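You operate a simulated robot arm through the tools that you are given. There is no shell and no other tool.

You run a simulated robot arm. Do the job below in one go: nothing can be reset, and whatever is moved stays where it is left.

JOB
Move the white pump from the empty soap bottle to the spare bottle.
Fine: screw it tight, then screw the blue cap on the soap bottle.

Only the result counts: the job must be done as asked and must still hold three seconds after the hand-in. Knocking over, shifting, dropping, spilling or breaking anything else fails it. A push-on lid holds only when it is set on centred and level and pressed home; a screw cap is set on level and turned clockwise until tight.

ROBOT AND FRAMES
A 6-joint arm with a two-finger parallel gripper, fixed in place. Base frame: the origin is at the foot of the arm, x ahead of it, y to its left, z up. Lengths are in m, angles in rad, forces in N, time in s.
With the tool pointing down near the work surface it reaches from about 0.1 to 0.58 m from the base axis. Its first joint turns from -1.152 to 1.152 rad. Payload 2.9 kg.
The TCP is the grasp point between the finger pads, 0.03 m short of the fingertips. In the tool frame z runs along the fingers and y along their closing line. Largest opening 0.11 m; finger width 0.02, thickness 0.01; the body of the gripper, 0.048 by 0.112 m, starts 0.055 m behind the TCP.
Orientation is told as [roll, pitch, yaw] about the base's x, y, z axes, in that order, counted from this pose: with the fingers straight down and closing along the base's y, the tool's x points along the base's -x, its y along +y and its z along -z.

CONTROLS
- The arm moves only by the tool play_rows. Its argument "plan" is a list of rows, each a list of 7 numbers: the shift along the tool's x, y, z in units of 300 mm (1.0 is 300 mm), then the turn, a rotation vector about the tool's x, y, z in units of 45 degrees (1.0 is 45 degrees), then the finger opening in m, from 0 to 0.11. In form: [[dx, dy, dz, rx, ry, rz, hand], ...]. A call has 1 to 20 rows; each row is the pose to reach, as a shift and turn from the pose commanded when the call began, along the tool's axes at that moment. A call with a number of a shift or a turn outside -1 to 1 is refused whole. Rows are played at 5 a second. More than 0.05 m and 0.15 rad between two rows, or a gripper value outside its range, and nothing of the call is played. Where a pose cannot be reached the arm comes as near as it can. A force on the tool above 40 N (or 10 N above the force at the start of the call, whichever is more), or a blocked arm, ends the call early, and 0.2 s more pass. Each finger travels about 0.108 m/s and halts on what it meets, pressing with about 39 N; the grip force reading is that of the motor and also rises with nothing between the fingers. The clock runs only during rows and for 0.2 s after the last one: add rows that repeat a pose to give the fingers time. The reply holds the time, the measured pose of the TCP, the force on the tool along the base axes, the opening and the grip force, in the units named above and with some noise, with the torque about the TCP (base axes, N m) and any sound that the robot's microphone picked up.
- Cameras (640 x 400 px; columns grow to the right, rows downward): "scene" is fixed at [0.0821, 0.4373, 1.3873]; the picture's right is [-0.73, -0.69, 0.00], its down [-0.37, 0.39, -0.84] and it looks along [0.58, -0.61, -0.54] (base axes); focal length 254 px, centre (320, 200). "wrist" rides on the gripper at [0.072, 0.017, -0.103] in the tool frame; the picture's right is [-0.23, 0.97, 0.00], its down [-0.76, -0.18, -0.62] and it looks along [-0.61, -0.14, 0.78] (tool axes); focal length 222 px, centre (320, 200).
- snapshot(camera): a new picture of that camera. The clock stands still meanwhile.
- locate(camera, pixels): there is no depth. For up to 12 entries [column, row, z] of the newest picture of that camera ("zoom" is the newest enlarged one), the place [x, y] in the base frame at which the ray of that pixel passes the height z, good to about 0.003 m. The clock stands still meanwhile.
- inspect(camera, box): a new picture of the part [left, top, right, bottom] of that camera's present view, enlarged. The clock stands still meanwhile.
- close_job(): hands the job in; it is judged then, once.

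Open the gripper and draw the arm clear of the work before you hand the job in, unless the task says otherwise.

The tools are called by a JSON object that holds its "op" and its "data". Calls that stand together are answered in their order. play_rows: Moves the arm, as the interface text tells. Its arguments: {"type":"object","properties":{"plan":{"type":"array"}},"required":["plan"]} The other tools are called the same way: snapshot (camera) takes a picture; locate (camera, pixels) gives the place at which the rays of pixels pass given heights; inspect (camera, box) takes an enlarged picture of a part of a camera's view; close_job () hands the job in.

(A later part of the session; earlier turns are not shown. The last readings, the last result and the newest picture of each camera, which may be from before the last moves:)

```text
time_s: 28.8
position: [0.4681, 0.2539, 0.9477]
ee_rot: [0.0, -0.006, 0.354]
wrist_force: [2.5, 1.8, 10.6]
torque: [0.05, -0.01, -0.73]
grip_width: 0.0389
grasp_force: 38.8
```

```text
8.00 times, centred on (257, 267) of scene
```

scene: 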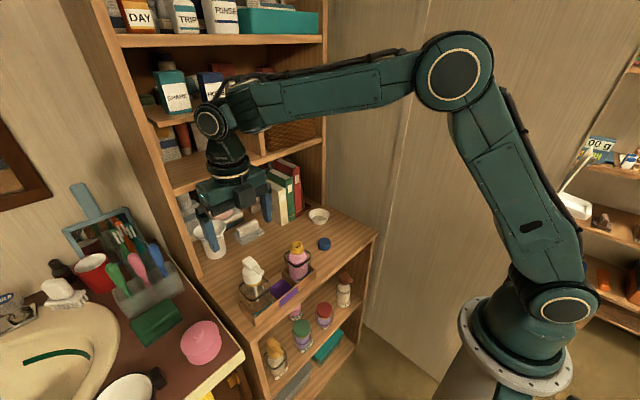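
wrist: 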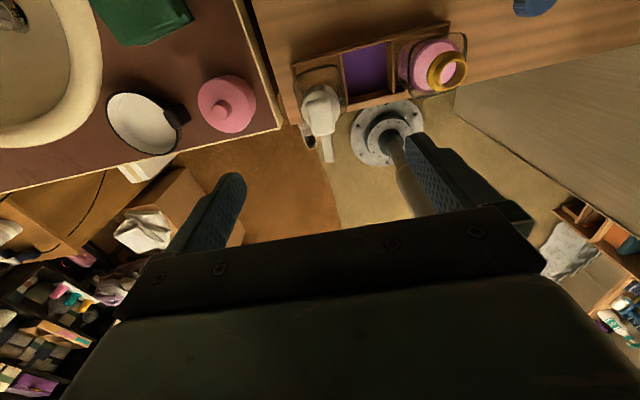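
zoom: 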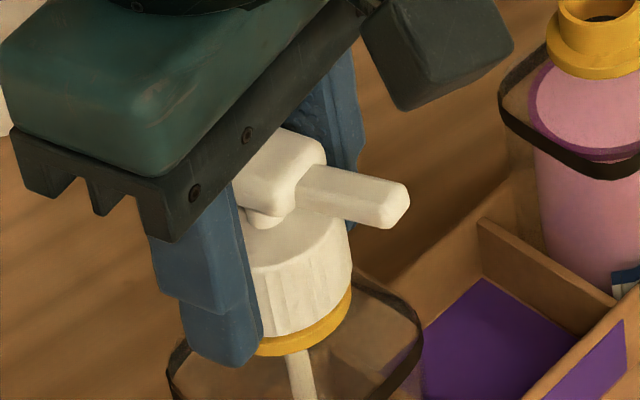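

The torque was -0.73 N·m, and the spare bottle seems to have moved in the image, from zoom (600, 80) to (560, 60): the caddy may be turning with the bottle. I stop and look at the whole scene.

{"op": "inspect", "data": {"camera": "scene", "box": [216, 225, 344, 305]}}

{"op": "inspect", "data": {"camera": "wrist", "box": [160, 60, 448, 240]}}

{"op": "snapshot", "data": {"camera": "scene"}}

```text
5.00 times, centred on (280, 265) of scene
```

zoom: 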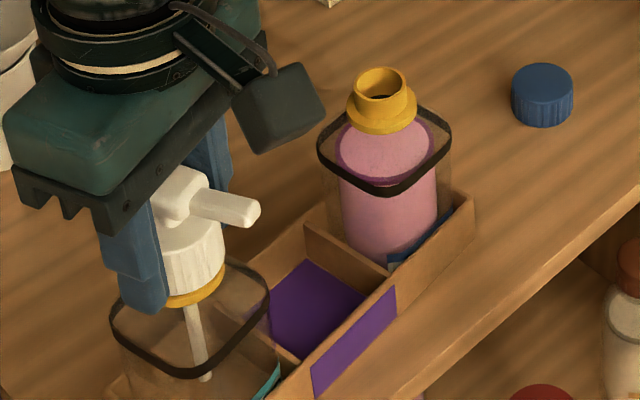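

```text
2.22 times, centred on (304, 150) of wrist
```

zoom: 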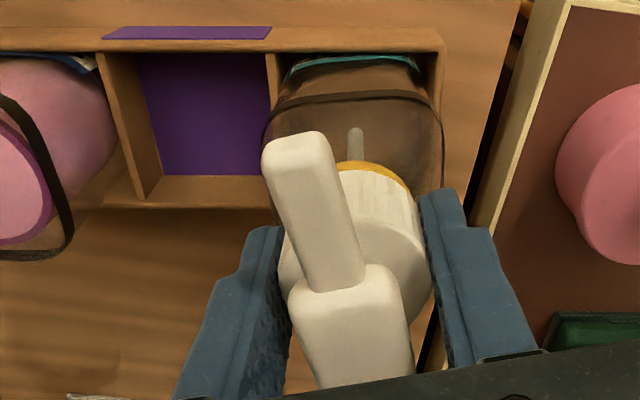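

```text
taken
```

scene: 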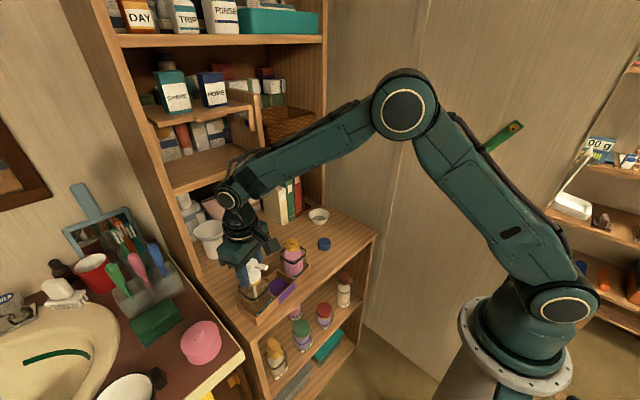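

The caddy turned roughly 8–10° along with the bottle: its friction was too low for this torque. I turn back clockwise by the same 20° to bring the caddy back to its place, then I'll press down while unscrewing to raise the friction.

{"op": "play_rows", "data": {"plan": [[0, 0, 0, 0, 0, 0.1, 0.03], [0, 0, 0, 0, 0, 0.2, 0.03], [0, 0, 0, 0, 0, 0.3, 0.03], [0, 0, 0, 0, 0, 0.4, 0.03], [0, 0, 0, 0, 0, 0.45, 0.03], [0, 0, 0, 0, 0, 0.45, 0.03]]}}

{"op": "inspect", "data": {"camera": "scene", "box": [216, 225, 344, 305]}}

{"op": "inspect", "data": {"camera": "wrist", "box": [160, 60, 448, 240]}}

```text
time_s: 30.2
position: [0.4664, 0.2542, 0.9461]
ee_rot: [-0.001, 0.001, -0.001]
wrist_force: [4.0, -0.5, 4.1]
torque: [0.01, -0.35, 0.27]
grip_width: 0.0387
grasp_force: 38.9
```

```text
5.00 times, centred on (280, 265) of scene
```

zoom: 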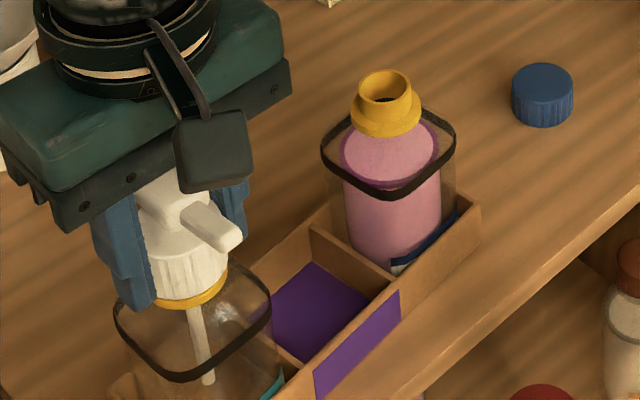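

```text
2.22 times, centred on (304, 150) of wrist
```

zoom: 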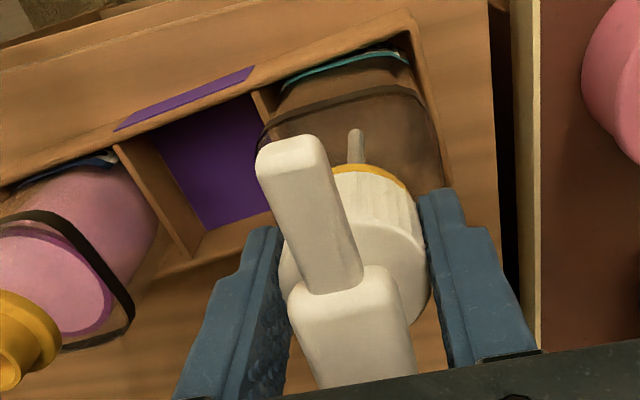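

The pump did turn relative to the bottle (the torque on the way back was only 0.27), but the caddy stays a few degrees turned. I now press down a little through the grip (2 mm command) to see the resulting force before turning again.

{"op": "play_rows", "data": {"plan": [[0, 0, 0.004, 0, 0, 0, 0.03], [0, 0, 0.007, 0, 0, 0, 0.03], [0, 0, 0.007, 0, 0, 0, 0.03]]}}

```text
time_s: 31.0
position: [0.4657, 0.2551, 0.9459]
ee_rot: [-0.001, -0.002, -0.001]
wrist_force: [-6.2, -3.7, 27.5]
torque: [-0.37, 0.49, 0.0]
grip_width: 0.0383
grasp_force: 38.6
```

A 2 mm command gives 27.5 N downward on the bottle. I now unscrew counterclockwise by about 18° under this pressure and watch the caddy.

{"op": "play_rows", "data": {"plan": [[0, 0, -0.001, 0, 0, -0.08, 0.03], [0, 0, -0.001, 0, 0, -0.16, 0.03], [0, 0, -0.001, 0, 0, -0.24, 0.03], [0, 0, -0.001, 0, 0, -0.32, 0.03], [0, 0, -0.001, 0, 0, -0.4, 0.03]]}}

{"op": "inspect", "data": {"camera": "scene", "box": [216, 225, 344, 305]}}

{"op": "inspect", "data": {"camera": "wrist", "box": [160, 60, 448, 240]}}

```text
time_s: 32.2
position: [0.4661, 0.2543, 0.9454]
ee_rot: [0.0, -0.004, 0.315]
wrist_force: [2.7, 2.6, 18.6]
torque: [0.11, -0.07, -0.94]
grip_width: 0.0388
grasp_force: 38.5
```

```text
5.00 times, centred on (280, 265) of scene
```

zoom: 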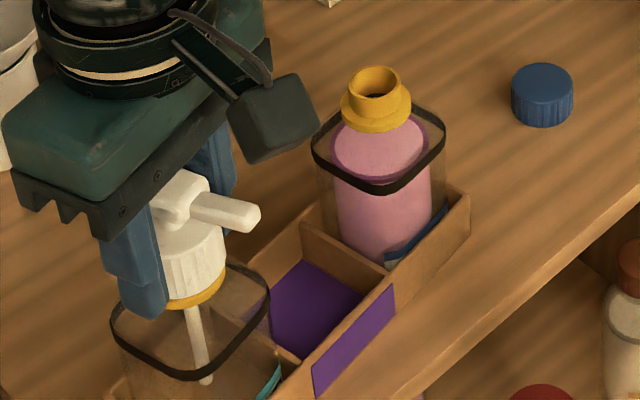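

```text
2.22 times, centred on (304, 150) of wrist
```

zoom: 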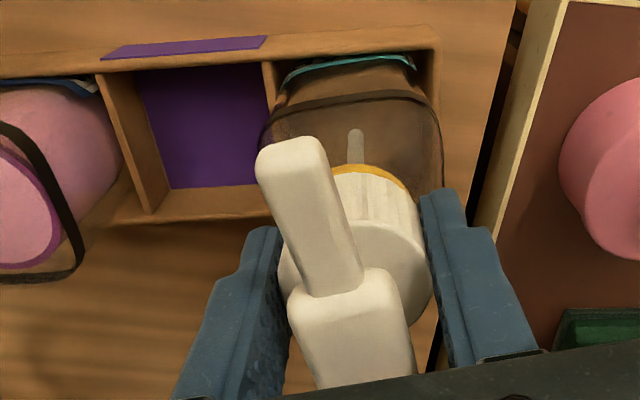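

The torque reached -0.94 N·m, and the caddy turned some 3° more. I must find out whether the pump turns relative to the bottle at all, so I enlarge the bottle's band and the nozzle.

{"op": "inspect", "data": {"camera": "wrist", "box": [264, 85, 376, 155]}}

{"op": "inspect", "data": {"camera": "scene", "box": [225, 265, 289, 305]}}

```text
5.71 times, centred on (320, 120) of wrist
```

zoom: 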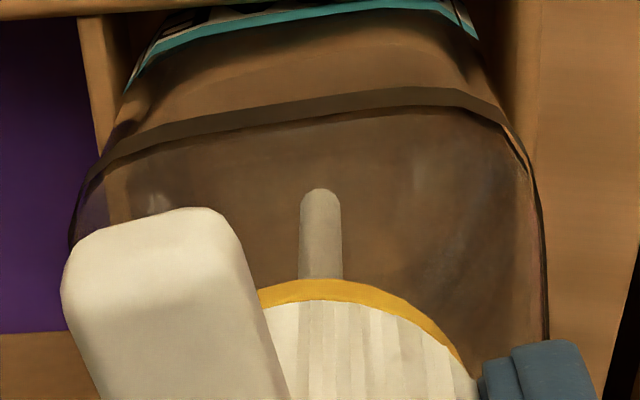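

```text
10.00 times, centred on (257, 285) of scene
```

zoom: 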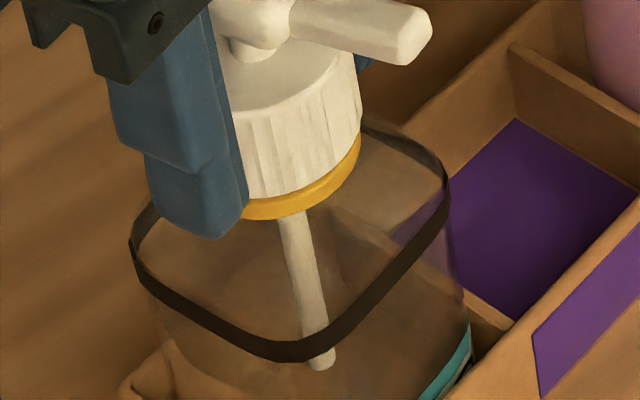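

The bottle itself turned inside its compartment (about 10° play) plus the caddy; the pump hardly moved relative to the bottle yet. I press harder (about 33 N) and turn a few more degrees slowly to break it loose.

{"op": "play_rows", "data": {"plan": [[0, 0, 0.003, 0, 0, 0, 0.02], [0, 0, 0.004, 0, 0, 0, 0.02], [0, 0, 0.004, 0, 0, 0, 0.02]]}}

```text
time_s: 33.0
position: [0.4659, 0.2535, 0.9445]
ee_rot: [0.001, -0.007, 0.315]
wrist_force: [0.4, 0.2, 30.6]
torque: [-0.04, 0.24, -0.36]
grip_width: 0.0391
grasp_force: 39.5
```

Downward load is 30.6 N. I turn another 8° counterclockwise in small steps.

{"op": "play_rows", "data": {"plan": [[0, 0, 0, 0, 0, -0.05, 0.02], [0, 0, 0, 0, 0, -0.1, 0.02], [0, 0, 0, 0, 0, -0.15, 0.02], [0, 0, 0, 0, 0, -0.2, 0.02]]}}

{"op": "inspect", "data": {"camera": "scene", "box": [216, 225, 344, 305]}}

{"op": "inspect", "data": {"camera": "wrist", "box": [264, 85, 376, 155]}}

```text
time_s: 34.0
position: [0.4682, 0.2548, 0.9453]
ee_rot: [-0.001, -0.006, 0.47]
wrist_force: [3.5, 3.1, 29.5]
torque: [0.18, -0.15, -1.32]
grip_width: 0.0394
grasp_force: 38.4
```

```text
5.00 times, centred on (280, 265) of scene
```

zoom: 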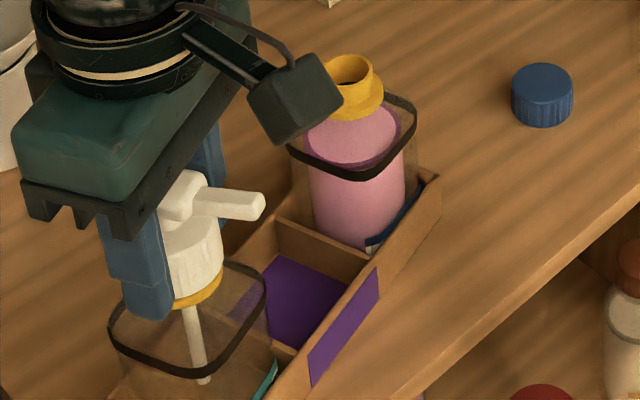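

```text
5.71 times, centred on (320, 120) of wrist
```

zoom: 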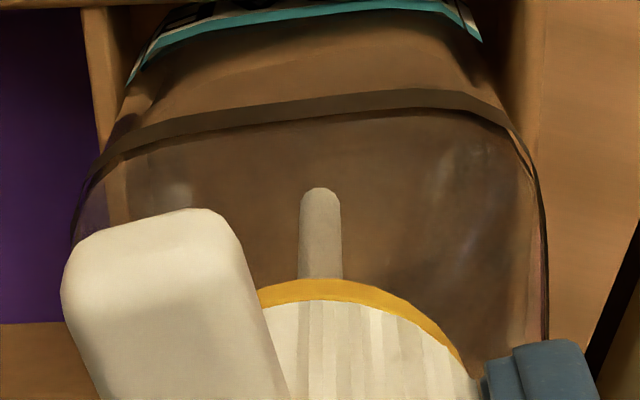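

The torque rose to -1.32 N·m and the caddy turned to about 17°, with no pump/bottle slip. The fingertips seem to reach the bottle's yellow neck ring as well, so I'm clamping the bottle together with the pump. I use this same grip to turn the caddy back clockwise, without downward load, before regripping higher.

{"op": "play_rows", "data": {"plan": [[0, 0, -0.005, 0, 0, 0.05, 0.02], [0, 0, -0.01, 0, 0, 0.15, 0.02], [0, 0, -0.01, 0, 0, 0.25, 0.02], [0, 0, -0.01, 0, 0, 0.35, 0.02], [0, 0, -0.01, 0, 0, 0.45, 0.02], [0, 0, -0.01, 0, 0, 0.55, 0.02], [0, 0, -0.01, 0, 0, 0.65, 0.02], [0, 0, -0.01, 0, 0, 0.72, 0.02]]}}

{"op": "inspect", "data": {"camera": "scene", "box": [216, 225, 344, 305]}}

```text
time_s: 35.8
position: [0.4653, 0.2526, 0.9453]
ee_rot: [-0.002, 0.001, -0.095]
wrist_force: [-0.8, 0.6, 4.2]
torque: [-0.01, -0.01, 0.49]
grip_width: 0.0385
grasp_force: 38.8
```

```text
5.00 times, centred on (280, 265) of scene
```

zoom: 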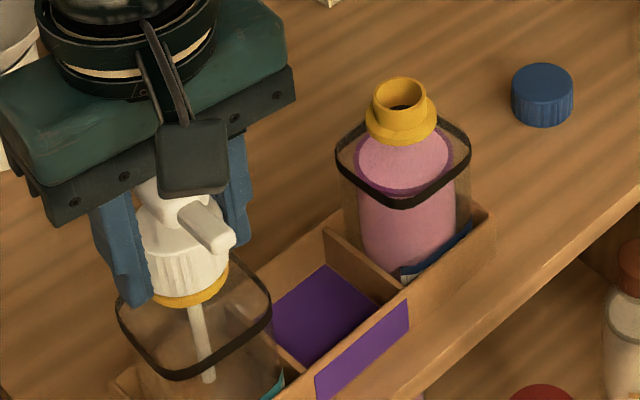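

The caddy is nearly back: spare neck at zoom (401, 95) versus (405, 97) at the start. I turn about 2.5° further clockwise, then check.

{"op": "play_rows", "data": {"plan": [[0, 0, 0, 0, 0, 0.03, 0.02], [0, 0, 0, 0, 0, 0.055, 0.02], [0, 0, 0, 0, 0, 0.055, 0.02]]}}

{"op": "inspect", "data": {"camera": "scene", "box": [216, 225, 344, 305]}}

```text
time_s: 36.6
position: [0.4663, 0.2527, 0.9461]
ee_rot: [-0.002, 0.002, -0.139]
wrist_force: [0.7, -0.8, -1.8]
torque: [-0.17, -0.07, 0.11]
grip_width: 0.0386
grasp_force: 39.0
```

```text
5.00 times, centred on (280, 265) of scene
```

zoom: 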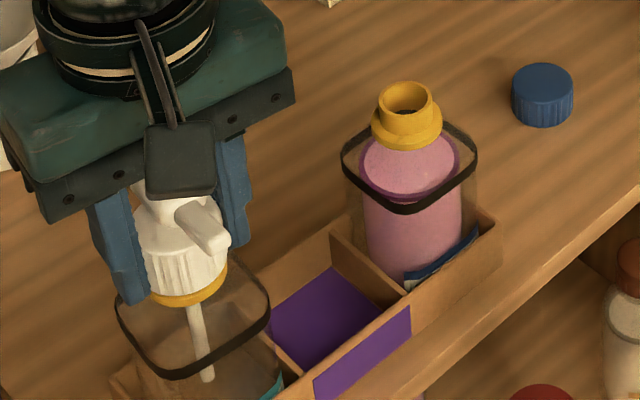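

The caddy is back at its original place (spare neck at zoom (407, 98), purple tag edge at (411, 307), as at the start). I turn the bottle back within its play to yaw 0, then open and raise 9 mm for a higher grip on the collar only.

{"op": "play_rows", "data": {"plan": [[0, 0, 0, 0, 0, -0.06, 0.02], [0, 0, 0, 0, 0, -0.12, 0.02], [0, 0, 0, 0, 0, -0.175, 0.02], [0, 0, 0, 0, 0, -0.175, 0.055], [0, 0, 0, 0, 0, -0.175, 0.055], [0, 0, -0.03, 0, 0, -0.175, 0.055], [0, 0, -0.03, 0, 0, -0.175, 0.055]]}}

{"op": "inspect", "data": {"camera": "scene", "box": [217, 242, 297, 292]}}

{"op": "inspect", "data": {"camera": "wrist", "box": [224, 80, 416, 200]}}

```text
time_s: 38.2
position: [0.4647, 0.2532, 0.9554]
ee_rot: [0.001, 0.0, -0.001]
wrist_force: [-0.9, -0.2, 0.0]
torque: [-0.02, 0.0, 0.01]
grip_width: 0.0551
grasp_force: 0.1
```

```text
8.00 times, centred on (257, 267) of scene
```

zoom: 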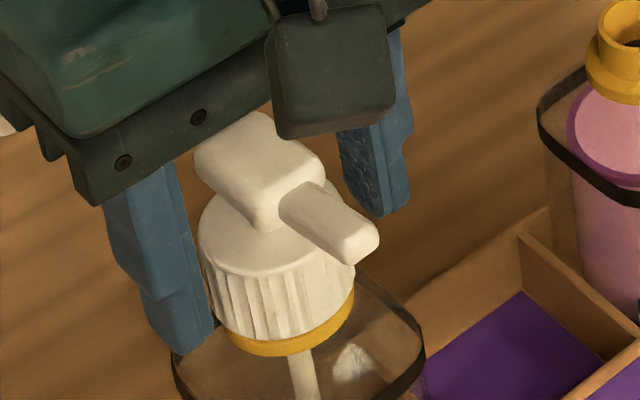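

```text
3.33 times, centred on (320, 140) of wrist
```

zoom: 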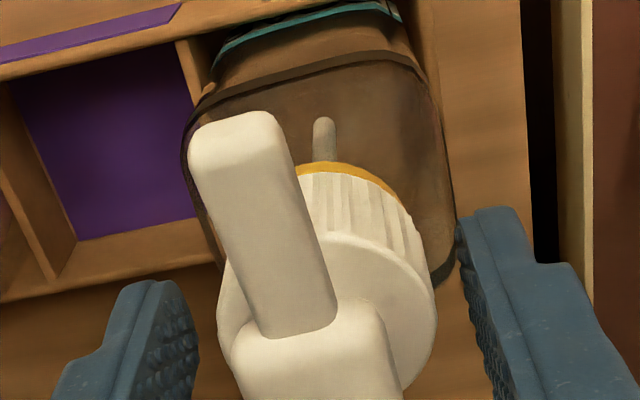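

The collar seems to span z≈0.918–0.941 with the ring just below; at TCP 0.955 the tips are around 0.925, above the ring. I close here and check forces.

{"op": "play_rows", "data": {"plan": [[0, 0, 0, 0, 0, 0, 0.045], [0, 0, 0, 0, 0, 0, 0.035], [0, 0, 0, 0, 0, 0, 0.02], [0, 0, 0, 0, 0, 0, 0.02]]}}

{"op": "inspect", "data": {"camera": "scene", "box": [217, 242, 297, 292]}}

```text
time_s: 39.2
position: [0.4665, 0.252, 0.955]
ee_rot: [0.0, 0.0, -0.001]
wrist_force: [-0.1, 1.1, 0.6]
torque: [0.06, 0.02, 0.0]
grip_width: 0.0377
grasp_force: 38.8
```

```text
8.00 times, centred on (257, 267) of scene
```

zoom: 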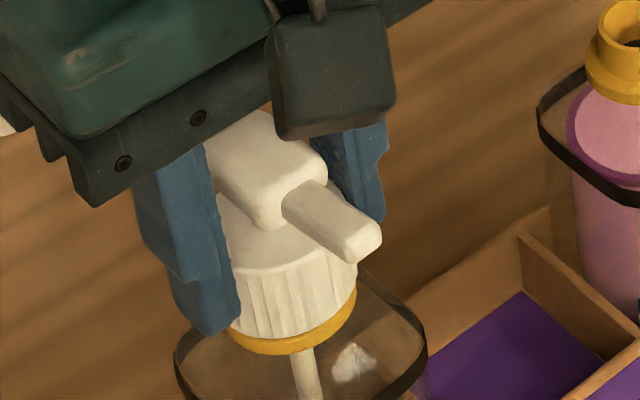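

The width is now 0.0377, narrower than before (0.0386), so earlier I was indeed clamping the ring too. I turn counterclockwise by 14° and check.

{"op": "play_rows", "data": {"plan": [[0, 0, 0, 0, 0, -0.08, 0.02], [0, 0, 0, 0, 0, -0.16, 0.02], [0, 0, 0, 0, 0, -0.24, 0.02], [0, 0, 0, 0, 0, -0.32, 0.02]]}}

{"op": "inspect", "data": {"camera": "scene", "box": [216, 225, 344, 305]}}

{"op": "inspect", "data": {"camera": "wrist", "box": [224, 80, 416, 200]}}

```text
time_s: 40.2
position: [0.4667, 0.2531, 0.954]
ee_rot: [-0.001, -0.002, 0.251]
wrist_force: [-0.5, -0.8, 7.8]
torque: [-0.11, 0.06, -0.04]
grip_width: 0.0379
grasp_force: 39.3
```

```text
5.00 times, centred on (280, 265) of scene
```

zoom: 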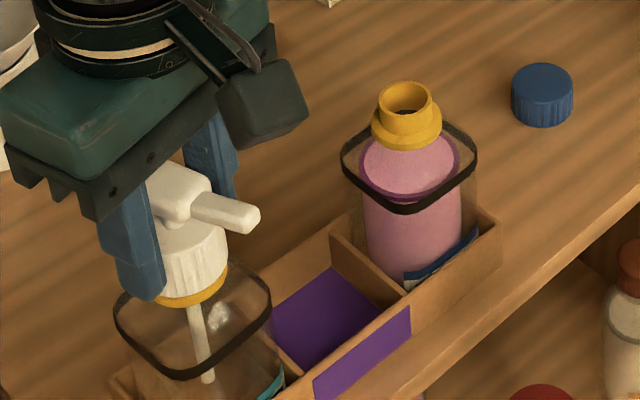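

```text
3.33 times, centred on (320, 140) of wrist
```

zoom: 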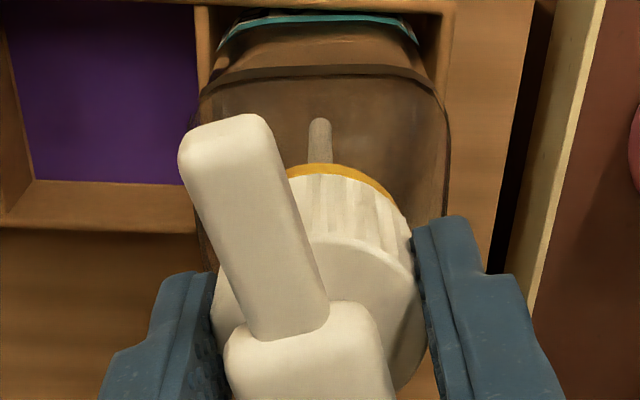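

Now it turns freely relative to the bottle: torque only -0.04, the caddy didn't move, and the band has rotated relative to the nozzle. A 7.8 N lift shows the thread rising; I keep turning with a slight rise.

{"op": "play_rows", "data": {"plan": [[0, 0, -0.001, 0, 0, -0.15, 0.02], [0, 0, -0.0015, 0, 0, -0.3, 0.02], [0, 0, -0.002, 0, 0, -0.45, 0.02], [0, 0, -0.0025, 0, 0, -0.6, 0.02], [0, 0, -0.003, 0, 0, -0.75, 0.02]]}}

{"op": "inspect", "data": {"camera": "scene", "box": [216, 225, 344, 305]}}

```text
time_s: 41.4
position: [0.4648, 0.2531, 0.9551]
ee_rot: [0.001, -0.001, 0.843]
wrist_force: [1.2, -2.1, 13.5]
torque: [-0.14, -0.02, -0.06]
grip_width: 0.0378
grasp_force: 39.0
```

```text
5.00 times, centred on (280, 265) of scene
```

zoom: 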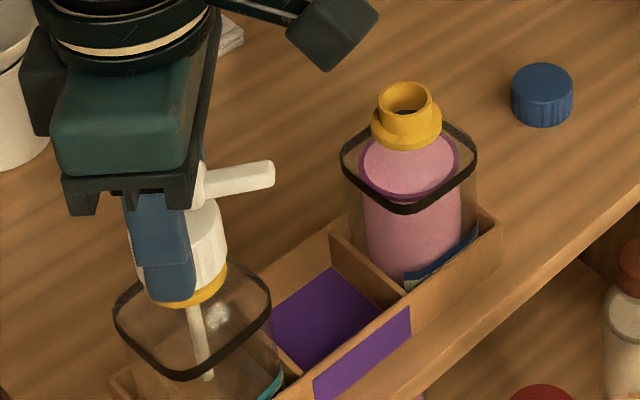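

It keeps turning with little torque (-0.06); the lift force is 13.5 N, so the thread rises about 1.5–2 mm per 45°. I continue 45° while following upward.

{"op": "play_rows", "data": {"plan": [[0, 0, -0.003, 0, 0, 0, 0.02], [0, 0, -0.004, 0, 0, -0.17, 0.02], [0, 0, -0.005, 0, 0, -0.34, 0.02], [0, 0, -0.006, 0, 0, -0.51, 0.02], [0, 0, -0.007, 0, 0, -0.68, 0.02], [0, 0, -0.008, 0, 0, -0.85, 0.02], [0, 0, -0.009, 0, 0, -1.0, 0.02]]}}

{"op": "inspect", "data": {"camera": "scene", "box": [216, 225, 344, 305]}}

```text
time_s: 43.0
position: [0.4649, 0.2542, 0.96]
ee_rot: [0.001, -0.001, 1.629]
wrist_force: [1.3, -3.4, 12.2]
torque: [-0.11, -0.01, -0.04]
grip_width: 0.0378
grasp_force: 38.5
```

```text
5.00 times, centred on (280, 265) of scene
```

zoom: 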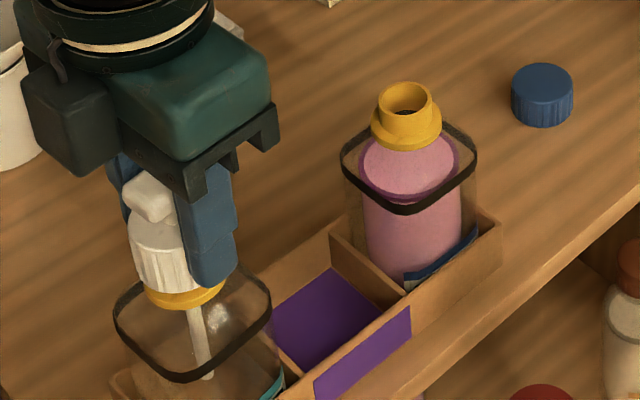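

Still turning smoothly with the lift force at 12 N. I turn another 45° and follow up by 3.6 mm.

{"op": "play_rows", "data": {"plan": [[0, 0, -0.003, 0, 0, -0.17, 0.02], [0, 0, -0.005, 0, 0, -0.34, 0.02], [0, 0, -0.007, 0, 0, -0.51, 0.02], [0, 0, -0.009, 0, 0, -0.68, 0.02], [0, 0, -0.011, 0, 0, -0.85, 0.02], [0, 0, -0.012, 0, 0, -1.0, 0.02]]}}

{"op": "inspect", "data": {"camera": "scene", "box": [216, 225, 344, 305]}}

```text
time_s: 44.4
position: [0.4656, 0.2527, 0.9623]
ee_rot: [0.002, 0.001, 2.413]
wrist_force: [0.2, -0.3, -0.6]
torque: [0.01, -0.03, 0.0]
grip_width: 0.0381
grasp_force: 38.8
```

```text
5.00 times, centred on (280, 265) of scene
```

zoom: 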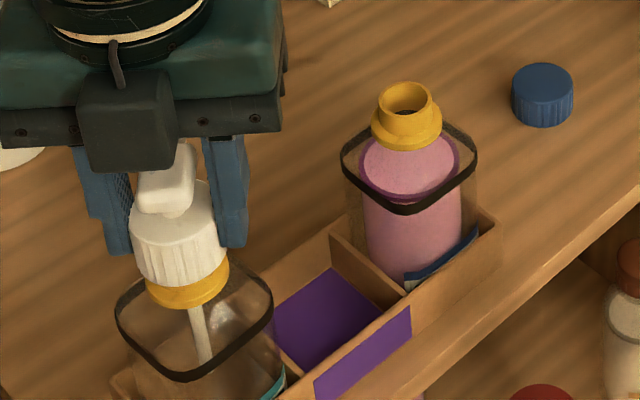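

The lift force vanished and more of the yellow neck is visible; it may be nearly free. I turn on to about 180° with a small rise and look closely.

{"op": "play_rows", "data": {"plan": [[0, 0, 0, 0, 0, -0.17, 0.02], [0, 0, 0, 0, 0, -0.34, 0.02], [0, 0, 0, 0, 0, -0.51, 0.02], [0, 0, 0, 0, 0, -0.68, 0.02], [0, 0, 0, 0, 0, -0.85, 0.02], [0, 0, 0, 0, 0, -0.93, 0.02]]}}

{"op": "inspect", "data": {"camera": "scene", "box": [225, 255, 289, 295]}}

```text
time_s: 45.8
position: [0.466, 0.252, 0.9627]
ee_rot: [-0.001, -0.001, -3.138]
wrist_force: [0.4, 0.1, -1.6]
torque: [-0.01, -0.02, -0.03]
grip_width: 0.0379
grasp_force: 38.9
```

```text
10.00 times, centred on (257, 275) of scene
```

zoom: 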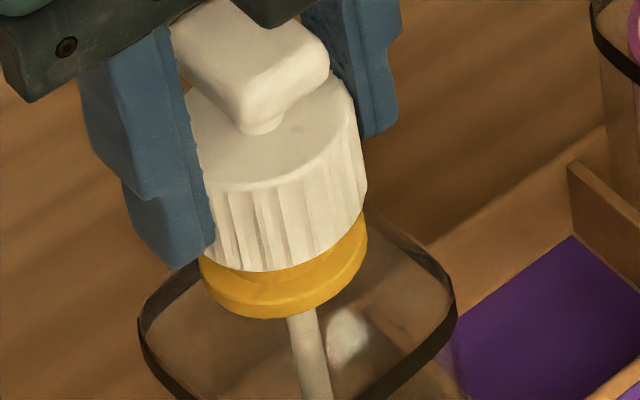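

The collar has clearly risen off the flange. I lift 3 mm to test whether it is free or still threaded, and look whether the bottle follows.

{"op": "play_rows", "data": {"plan": [[0, 0, -0.004, 0, 0, 0, 0.02], [0, 0, -0.008, 0, 0, 0, 0.02], [0, 0, -0.01, 0, 0, 0, 0.02]]}}

{"op": "inspect", "data": {"camera": "scene", "box": [225, 255, 289, 295]}}

```text
time_s: 46.6
position: [0.4646, 0.2543, 0.9653]
ee_rot: [0.0, 0.001, 3.142]
wrist_force: [-0.5, 0.6, -0.3]
torque: [-0.01, 0.02, -0.04]
grip_width: 0.038
grasp_force: 38.8
```

```text
10.00 times, centred on (257, 275) of scene
```

zoom: 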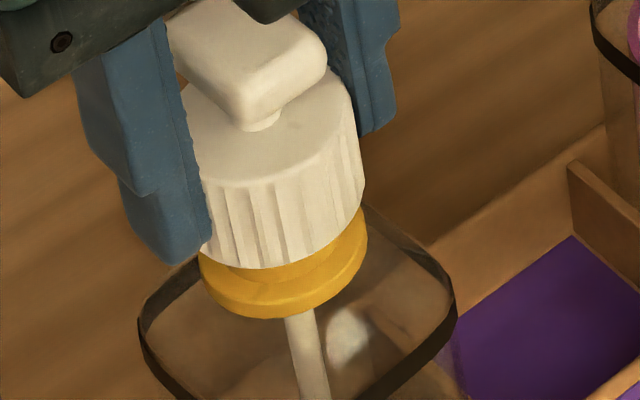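

The pump rose without moving the bottle and with no force: it is free. I lift it straight up by about 0.135 m to clear the dip tube from the neck.

{"op": "play_rows", "data": {"plan": [[0, 0, -0.03, 0, 0, 0, 0.02], [0, 0, -0.07, 0, 0, 0, 0.02], [0, 0, -0.12, 0, 0, 0, 0.02], [0, 0, -0.17, 0, 0, 0, 0.02], [0, 0, -0.22, 0, 0, 0, 0.02], [0, 0, -0.27, 0, 0, 0, 0.02], [0, 0, -0.32, 0, 0, 0, 0.02], [0, 0, -0.37, 0, 0, 0, 0.02], [0, 0, -0.42, 0, 0, 0, 0.02], [0, 0, -0.46, 0, 0, 0, 0.02], [0, 0, -0.46, 0, 0, 0, 0.02]]}}

{"op": "snapshot", "data": {"camera": "scene"}}

{"op": "snapshot", "data": {"camera": "wrist"}}

{"op": "inspect", "data": {"camera": "scene", "box": [208, 205, 336, 285]}}

```text
time_s: 49.0
position: [0.4644, 0.2535, 1.1042]
ee_rot: [0.001, 0.001, 3.143]
wrist_force: [-0.5, -0.1, -0.7]
torque: [-0.02, 0.01, 0.01]
grip_width: 0.0376
grasp_force: 39.3
```

```text
taken
```

scene: 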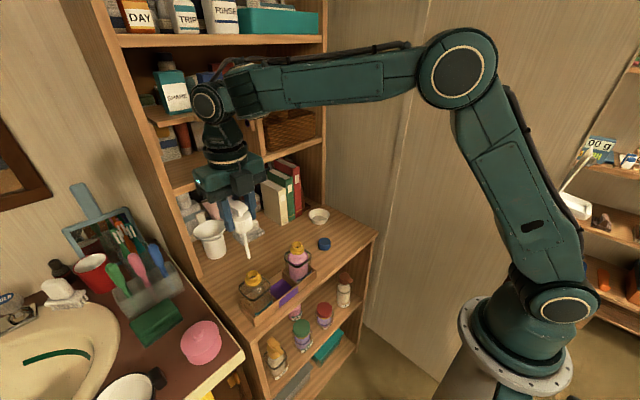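

```text
taken
```

wrist: 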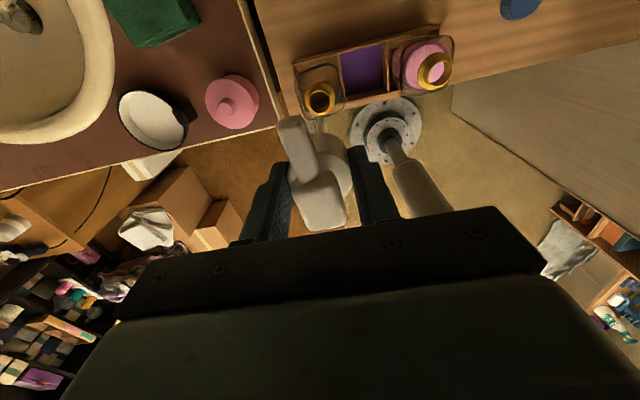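

```text
5.00 times, centred on (272, 245) of scene
```

zoom: 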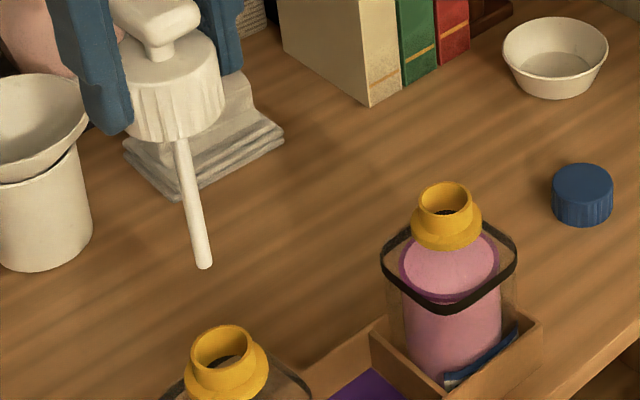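

The pump with its dip tube is out and clear. Now I measure the two necks precisely: soap neck around scene (254, 280), spare neck around (297, 246), in both cameras.

{"op": "inspect", "data": {"camera": "scene", "box": [222, 255, 286, 295]}}

{"op": "inspect", "data": {"camera": "scene", "box": [265, 227, 329, 267]}}

{"op": "inspect", "data": {"camera": "wrist", "box": [288, 62, 368, 112]}}

{"op": "inspect", "data": {"camera": "wrist", "box": [394, 45, 474, 95]}}

```text
10.00 times, centred on (254, 275) of scene
```

zoom: 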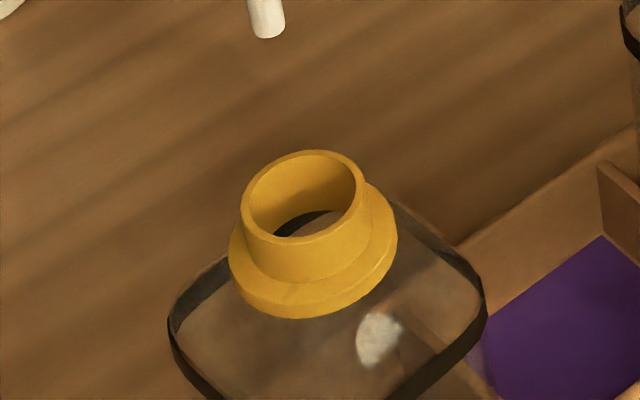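

```text
10.00 times, centred on (297, 247) of scene
```

zoom: 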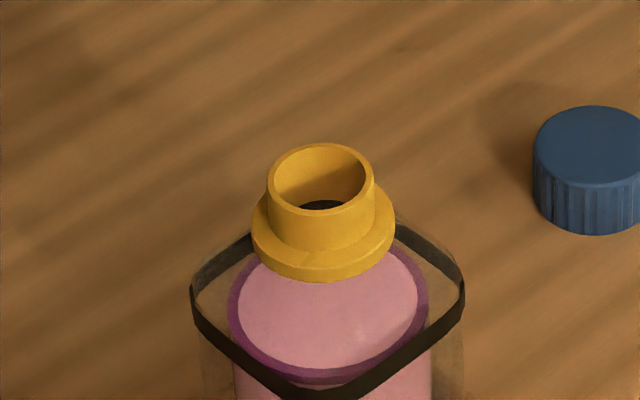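

```text
8.00 times, centred on (328, 87) of wrist
```

zoom: 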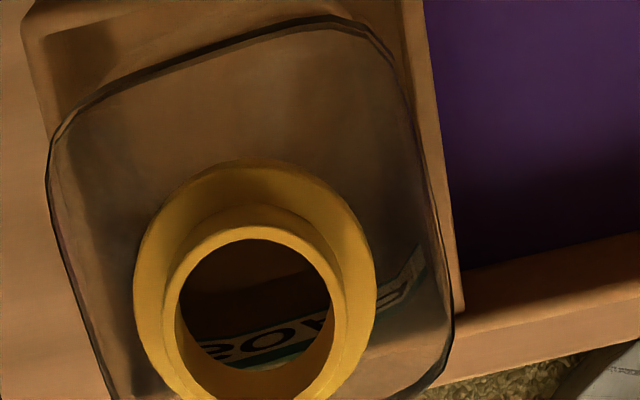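

```text
8.00 times, centred on (434, 70) of wrist
```

zoom: 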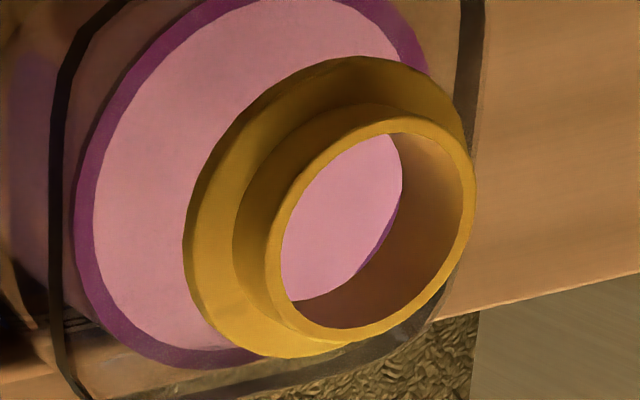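

The label inside reads "SOAP", confirming the soap bottle. I take one more wrist enlargement for the soap neck rim, which was cut off.

{"op": "inspect", "data": {"camera": "wrist", "box": [288, 75, 352, 115]}}

{"op": "locate", "data": {"camera": "scene", "pixels": [[252.3, 274.7, 0.92], [252.3, 274.7, 0.93], [252.3, 274.7, 0.94], [297.0, 245.1, 0.92], [297.0, 245.1, 0.93], [297.0, 245.1, 0.94]]}}

{"op": "locate", "data": {"camera": "wrist", "pixels": [[440.1, 73.75, 0.92], [440.1, 73.75, 0.93], [440.1, 73.75, 0.94]]}}

```text
10.00 times, centred on (320, 95) of wrist
```

zoom: 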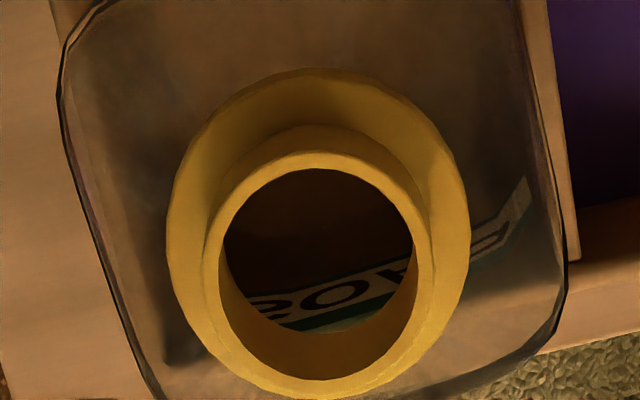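

```text
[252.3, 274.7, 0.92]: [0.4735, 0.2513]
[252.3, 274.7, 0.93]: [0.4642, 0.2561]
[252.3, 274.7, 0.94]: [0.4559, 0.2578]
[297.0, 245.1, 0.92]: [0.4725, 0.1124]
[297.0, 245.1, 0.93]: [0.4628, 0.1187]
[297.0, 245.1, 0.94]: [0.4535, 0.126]
```

```text
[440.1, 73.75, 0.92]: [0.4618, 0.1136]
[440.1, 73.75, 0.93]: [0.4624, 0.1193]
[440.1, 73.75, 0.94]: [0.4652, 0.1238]
```

The soap neck rim centre sits at wrist (319.8, 102.5) while the pump is exactly above it – a perfect visual reference. The spare neck is offset by about (-1.5, -135) mm; I move there at the same height and compare the rim position.

{"op": "play_rows", "data": {"plan": [[0, 0.05, 0, 0, 0, 0, 0.02], [0, 0.12, 0, 0, 0, 0, 0.02], [-0.001, 0.2, 0, 0, 0, 0, 0.02], [-0.002, 0.28, 0, 0, 0, 0, 0.02], [-0.003, 0.36, 0, 0, 0, 0, 0.02], [-0.004, 0.42, 0, 0, 0, 0, 0.02], [-0.005, 0.45, 0, 0, 0, 0, 0.02], [-0.005, 0.45, 0, 0, 0, 0, 0.02]]}}

{"op": "inspect", "data": {"camera": "wrist", "box": [288, 75, 352, 115]}}

{"op": "inspect", "data": {"camera": "scene", "box": [216, 185, 344, 265]}}

```text
time_s: 50.8
position: [0.4652, 0.1193, 1.1034]
ee_rot: [-0.001, -0.001, 3.142]
wrist_force: [0.7, 0.0, -1.4]
torque: [-0.02, 0.02, 0.03]
grip_width: 0.0377
grasp_force: 39.4
```

```text
10.00 times, centred on (320, 95) of wrist
```

zoom: 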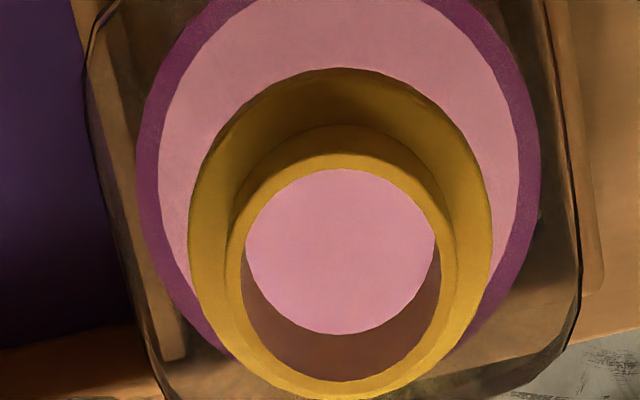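

```text
5.00 times, centred on (280, 225) of scene
```

zoom: 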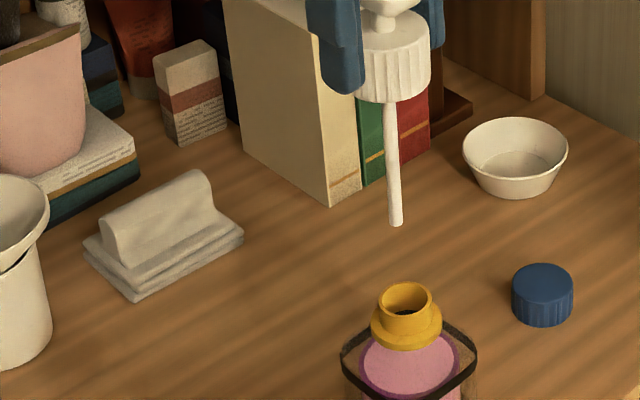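

The spare rim is at the same height and size, but 23 zoom px (2.3 px) to the right of the reference: 2.6 mm in -y and 0.6 mm in -x. I correct and verify.

{"op": "play_rows", "data": {"plan": [[-0.002, 0.0088, 0, 0, 0, 0, 0.02], [-0.002, 0.0088, 0, 0, 0, 0, 0.02], [-0.002, 0.0088, 0, 0, 0, 0, 0.02]]}}

{"op": "inspect", "data": {"camera": "wrist", "box": [288, 75, 352, 115]}}

```text
time_s: 51.6
position: [0.4639, 0.1175, 1.1025]
ee_rot: [0.0, -0.001, 3.141]
wrist_force: [-0.9, 0.1, -0.2]
torque: [-0.01, 0.03, 0.01]
grip_width: 0.0377
grasp_force: 38.9
```

```text
10.00 times, centred on (320, 95) of wrist
```

zoom: 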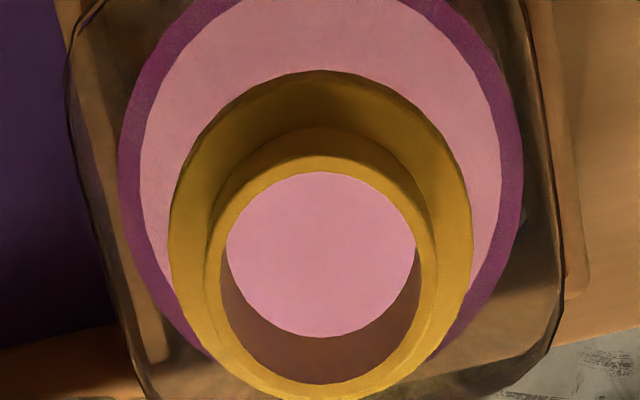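

The rim now matches the reference within 0.4 mm. I lower the pump so the tube goes into the neck, down to TCP z≈0.985 first.

{"op": "play_rows", "data": {"plan": [[0, 0, 0.04, 0, 0, 0, 0.02], [0, 0, 0.08, 0, 0, 0, 0.02], [0, 0, 0.12, 0, 0, 0, 0.02], [0, 0, 0.16, 0, 0, 0, 0.02], [0, 0, 0.2, 0, 0, 0, 0.02], [0, 0, 0.24, 0, 0, 0, 0.02], [0, 0, 0.28, 0, 0, 0, 0.02], [0, 0, 0.32, 0, 0, 0, 0.02], [0, 0, 0.36, 0, 0, 0, 0.02], [0, 0, 0.39, 0, 0, 0, 0.02], [0, 0, 0.39, 0, 0, 0, 0.02]]}}

{"op": "inspect", "data": {"camera": "scene", "box": [257, 217, 337, 267]}}

{"op": "inspect", "data": {"camera": "wrist", "box": [240, 70, 400, 170]}}

```text
time_s: 54.0
position: [0.4628, 0.1155, 0.984]
ee_rot: [-0.001, 0.001, 3.14]
wrist_force: [-0.5, -0.6, -0.5]
torque: [0.02, -0.02, -0.01]
grip_width: 0.0378
grasp_force: 39.3
```

```text
8.00 times, centred on (297, 242) of scene
```

zoom: 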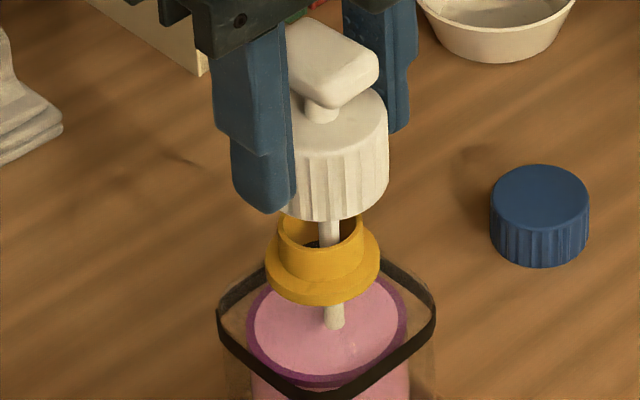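

```text
4.00 times, centred on (320, 120) of wrist
```

zoom: 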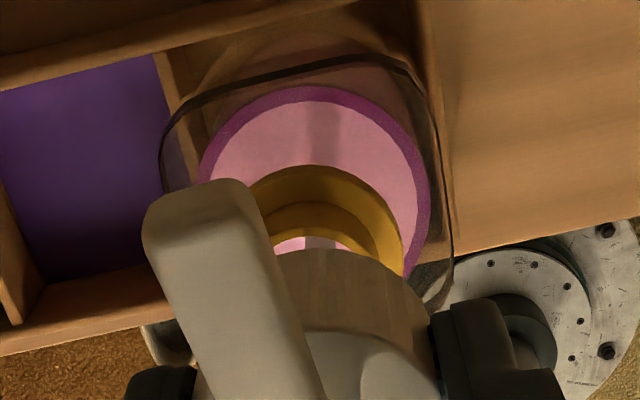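

The tube is inside the neck and the collar sits just above, aligned. I lower slowly toward z≈0.967 watching the force.

{"op": "play_rows", "data": {"plan": [[0, 0, 0.012, 0, 0, 0, 0.02], [0, 0, 0.024, 0, 0, 0, 0.02], [0, 0, 0.036, 0, 0, 0, 0.02], [0, 0, 0.046, 0, 0, 0, 0.02], [0, 0, 0.054, 0, 0, 0, 0.02], [0, 0, 0.06, 0, 0, 0, 0.02], [0, 0, 0.06, 0, 0, 0, 0.02]]}}

{"op": "inspect", "data": {"camera": "scene", "box": [257, 217, 337, 267]}}

```text
time_s: 55.6
position: [0.4633, 0.1169, 0.9673]
ee_rot: [0.0, -0.001, 3.142]
wrist_force: [-0.1, 0.0, -0.6]
torque: [-0.01, 0.01, -0.02]
grip_width: 0.0379
grasp_force: 39.3
```

```text
8.00 times, centred on (297, 242) of scene
```

zoom: 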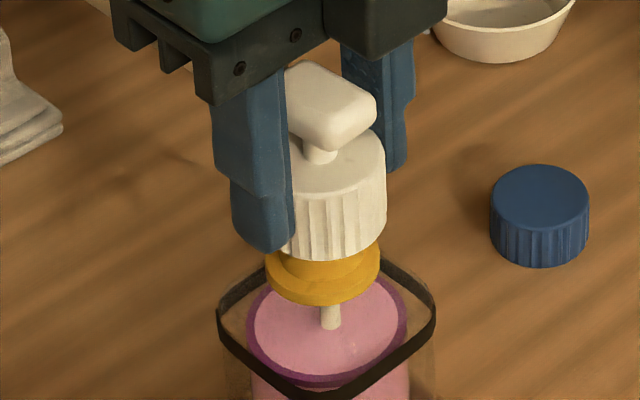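

The collar is sliding over the neck without force. I keep lowering a few mm until I feel the thread contact.

{"op": "play_rows", "data": {"plan": [[0, 0, 0.005, 0, 0, 0, 0.02], [0, 0, 0.01, 0, 0, 0, 0.02], [0, 0, 0.015, 0, 0, 0, 0.02], [0, 0, 0.019, 0, 0, 0, 0.02], [0, 0, 0.019, 0, 0, 0, 0.02]]}}

{"op": "inspect", "data": {"camera": "scene", "box": [257, 217, 337, 267]}}

```text
time_s: 56.8
position: [0.4632, 0.1166, 0.9629]
ee_rot: [0.0, -0.002, 3.138]
wrist_force: [-0.9, 2.1, 4.6]
torque: [0.13, 0.22, -0.04]
grip_width: 0.0375
grasp_force: 39.2
```

```text
8.00 times, centred on (297, 242) of scene
```

zoom: 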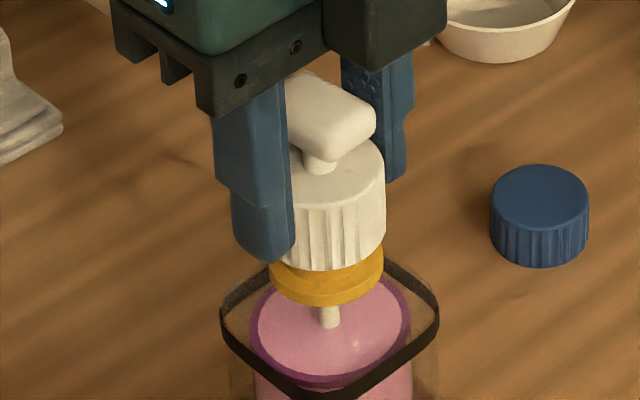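

Contact at 4.6 N: the collar is on the thread. I now screw clockwise (seen from above) 45° while following down about 2 mm.

{"op": "play_rows", "data": {"plan": [[0, 0, 0.0015, 0, 0, 0.15, 0.02], [0, 0, 0.003, 0, 0, 0.3, 0.02], [0, 0, 0.004, 0, 0, 0.45, 0.02], [0, 0, 0.005, 0, 0, 0.6, 0.02], [0, 0, 0.006, 0, 0, 0.75, 0.02], [0, 0, 0.007, 0, 0, 0.9, 0.02], [0, 0, 0.007, 0, 0, 1.0, 0.02]]}}

{"op": "inspect", "data": {"camera": "scene", "box": [216, 225, 344, 305]}}

```text
time_s: 58.4
position: [0.4635, 0.1149, 0.9612]
ee_rot: [0.0, 0.002, 2.352]
wrist_force: [0.6, -1.3, 0.4]
torque: [-0.09, -0.01, 0.01]
grip_width: 0.0375
grasp_force: 38.8
```

```text
5.00 times, centred on (280, 265) of scene
```

zoom: 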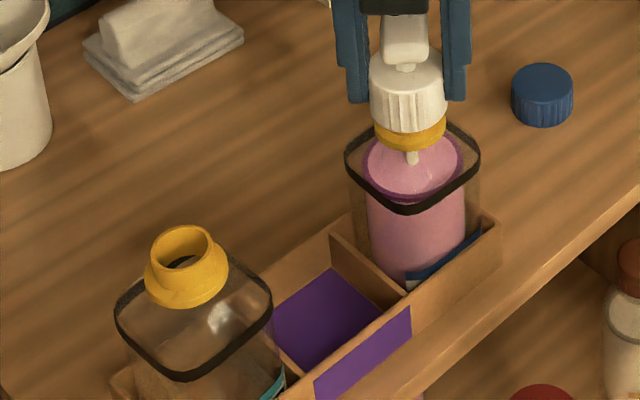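

It went down 2 mm with no force left; the thread is engaging and the caddy is unmoved. I continue 45° clockwise, lowering about 2.4 mm.

{"op": "play_rows", "data": {"plan": [[0, 0, 0.002, 0, 0, 0.15, 0.02], [0, 0, 0.0035, 0, 0, 0.3, 0.02], [0, 0, 0.005, 0, 0, 0.45, 0.02], [0, 0, 0.006, 0, 0, 0.6, 0.02], [0, 0, 0.007, 0, 0, 0.75, 0.02], [0, 0, 0.008, 0, 0, 0.9, 0.02], [0, 0, 0.008, 0, 0, 1.0, 0.02]]}}

{"op": "inspect", "data": {"camera": "scene", "box": [216, 225, 344, 305]}}

```text
time_s: 60.0
position: [0.4621, 0.1163, 0.9574]
ee_rot: [0.0, -0.001, 1.57]
wrist_force: [-1.1, -1.5, 1.0]
torque: [-0.04, 0.07, 0.0]
grip_width: 0.0378
grasp_force: 38.9
```

```text
5.00 times, centred on (280, 265) of scene
```

zoom: 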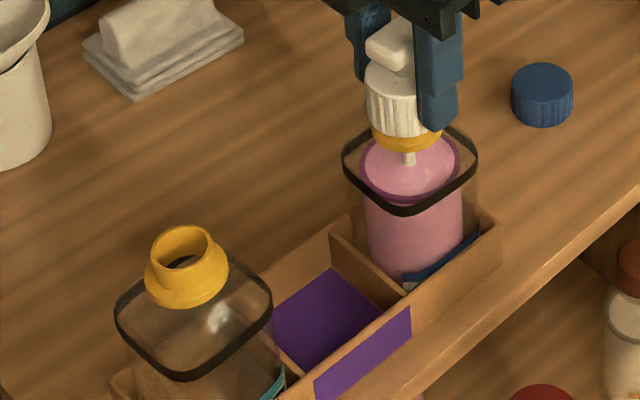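

Good progress (TCP z≈0.958, forces ≈0). Another 45° clockwise with 2.1 mm lowering; I watch the torque.

{"op": "play_rows", "data": {"plan": [[0, 0, 0.002, 0, 0, 0.15, 0.02], [0, 0, 0.003, 0, 0, 0.3, 0.02], [0, 0, 0.004, 0, 0, 0.45, 0.02], [0, 0, 0.005, 0, 0, 0.6, 0.02], [0, 0, 0.006, 0, 0, 0.75, 0.02], [0, 0, 0.007, 0, 0, 0.9, 0.02], [0, 0, 0.007, 0, 0, 1.0, 0.02]]}}

{"op": "inspect", "data": {"camera": "scene", "box": [216, 225, 344, 305]}}

```text
time_s: 61.6
position: [0.4634, 0.1158, 0.9556]
ee_rot: [0.0, -0.001, 0.782]
wrist_force: [-0.9, 1.0, -1.6]
torque: [0.08, -0.05, 0.02]
grip_width: 0.0376
grasp_force: 39.0
```

```text
5.00 times, centred on (280, 265) of scene
```

zoom: 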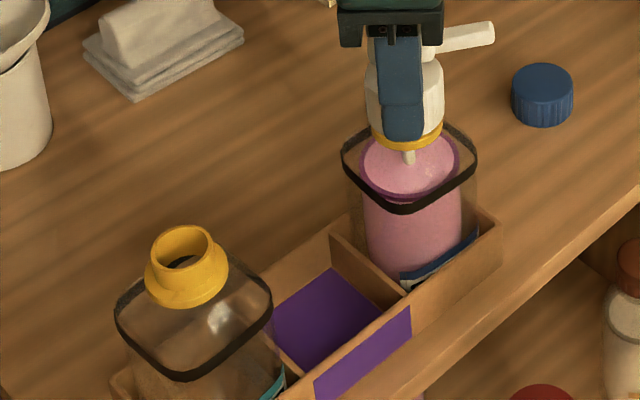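

Forces still near zero at z≈0.956; collar nearly at the flange. I continue in a finer half step of 22° with about 1 mm lowering and watch the torque for tightening.

{"op": "play_rows", "data": {"plan": [[0, 0, 0.001, 0, 0, 0.1, 0.02], [0, 0, 0.002, 0, 0, 0.2, 0.02], [0, 0, 0.003, 0, 0, 0.3, 0.02], [0, 0, 0.0035, 0, 0, 0.4, 0.02], [0, 0, 0.004, 0, 0, 0.5, 0.02]]}}

{"op": "inspect", "data": {"camera": "scene", "box": [257, 217, 337, 267]}}

```text
time_s: 62.8
position: [0.4633, 0.1147, 0.9545]
ee_rot: [0.0, -0.002, 0.39]
wrist_force: [0.7, 2.1, 1.3]
torque: [0.15, 0.01, 0.19]
grip_width: 0.0377
grasp_force: 38.8
```

```text
8.00 times, centred on (297, 242) of scene
```

zoom: 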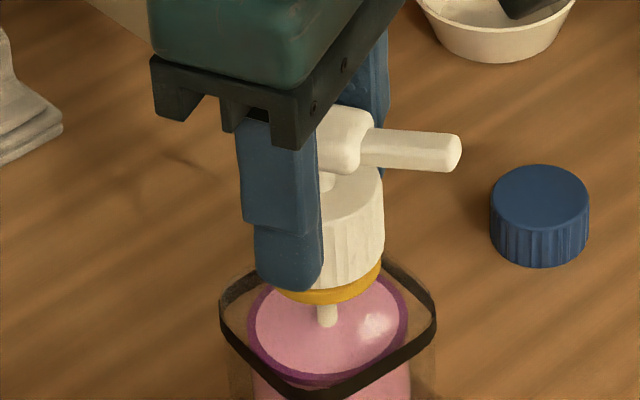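

Torque now shows +0.19 N·m: tightening begins. I turn another 11° clockwise carefully.

{"op": "play_rows", "data": {"plan": [[0, 0, 0.0005, 0, 0, 0.08, 0.02], [0, 0, 0.001, 0, 0, 0.16, 0.02], [0, 0, 0.001, 0, 0, 0.25, 0.02], [0, 0, 0.001, 0, 0, 0.25, 0.02]]}}

{"op": "inspect", "data": {"camera": "scene", "box": [216, 225, 344, 305]}}

{"op": "inspect", "data": {"camera": "wrist", "box": [224, 80, 416, 200]}}

```text
time_s: 63.8
position: [0.4631, 0.1162, 0.9543]
ee_rot: [0.0, 0.0, 0.193]
wrist_force: [1.1, -1.2, 0.8]
torque: [-0.05, -0.16, 0.25]
grip_width: 0.038
grasp_force: 39.3
```

```text
5.00 times, centred on (280, 265) of scene
```

zoom: 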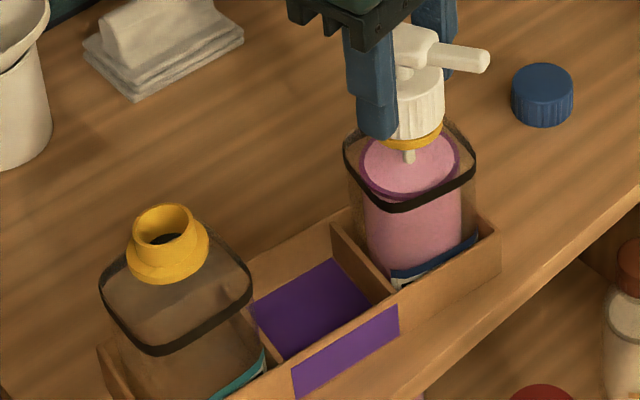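

```text
3.33 times, centred on (320, 140) of wrist
```

zoom: 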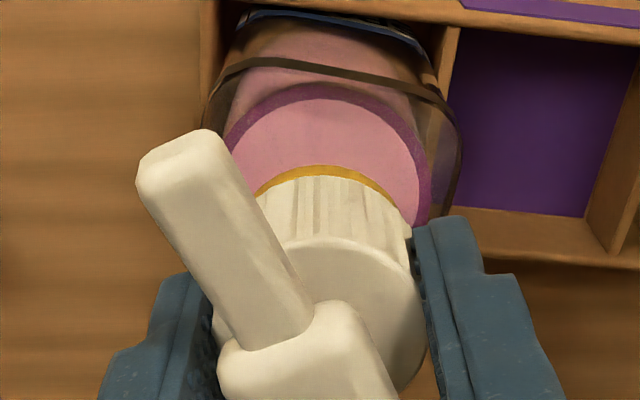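

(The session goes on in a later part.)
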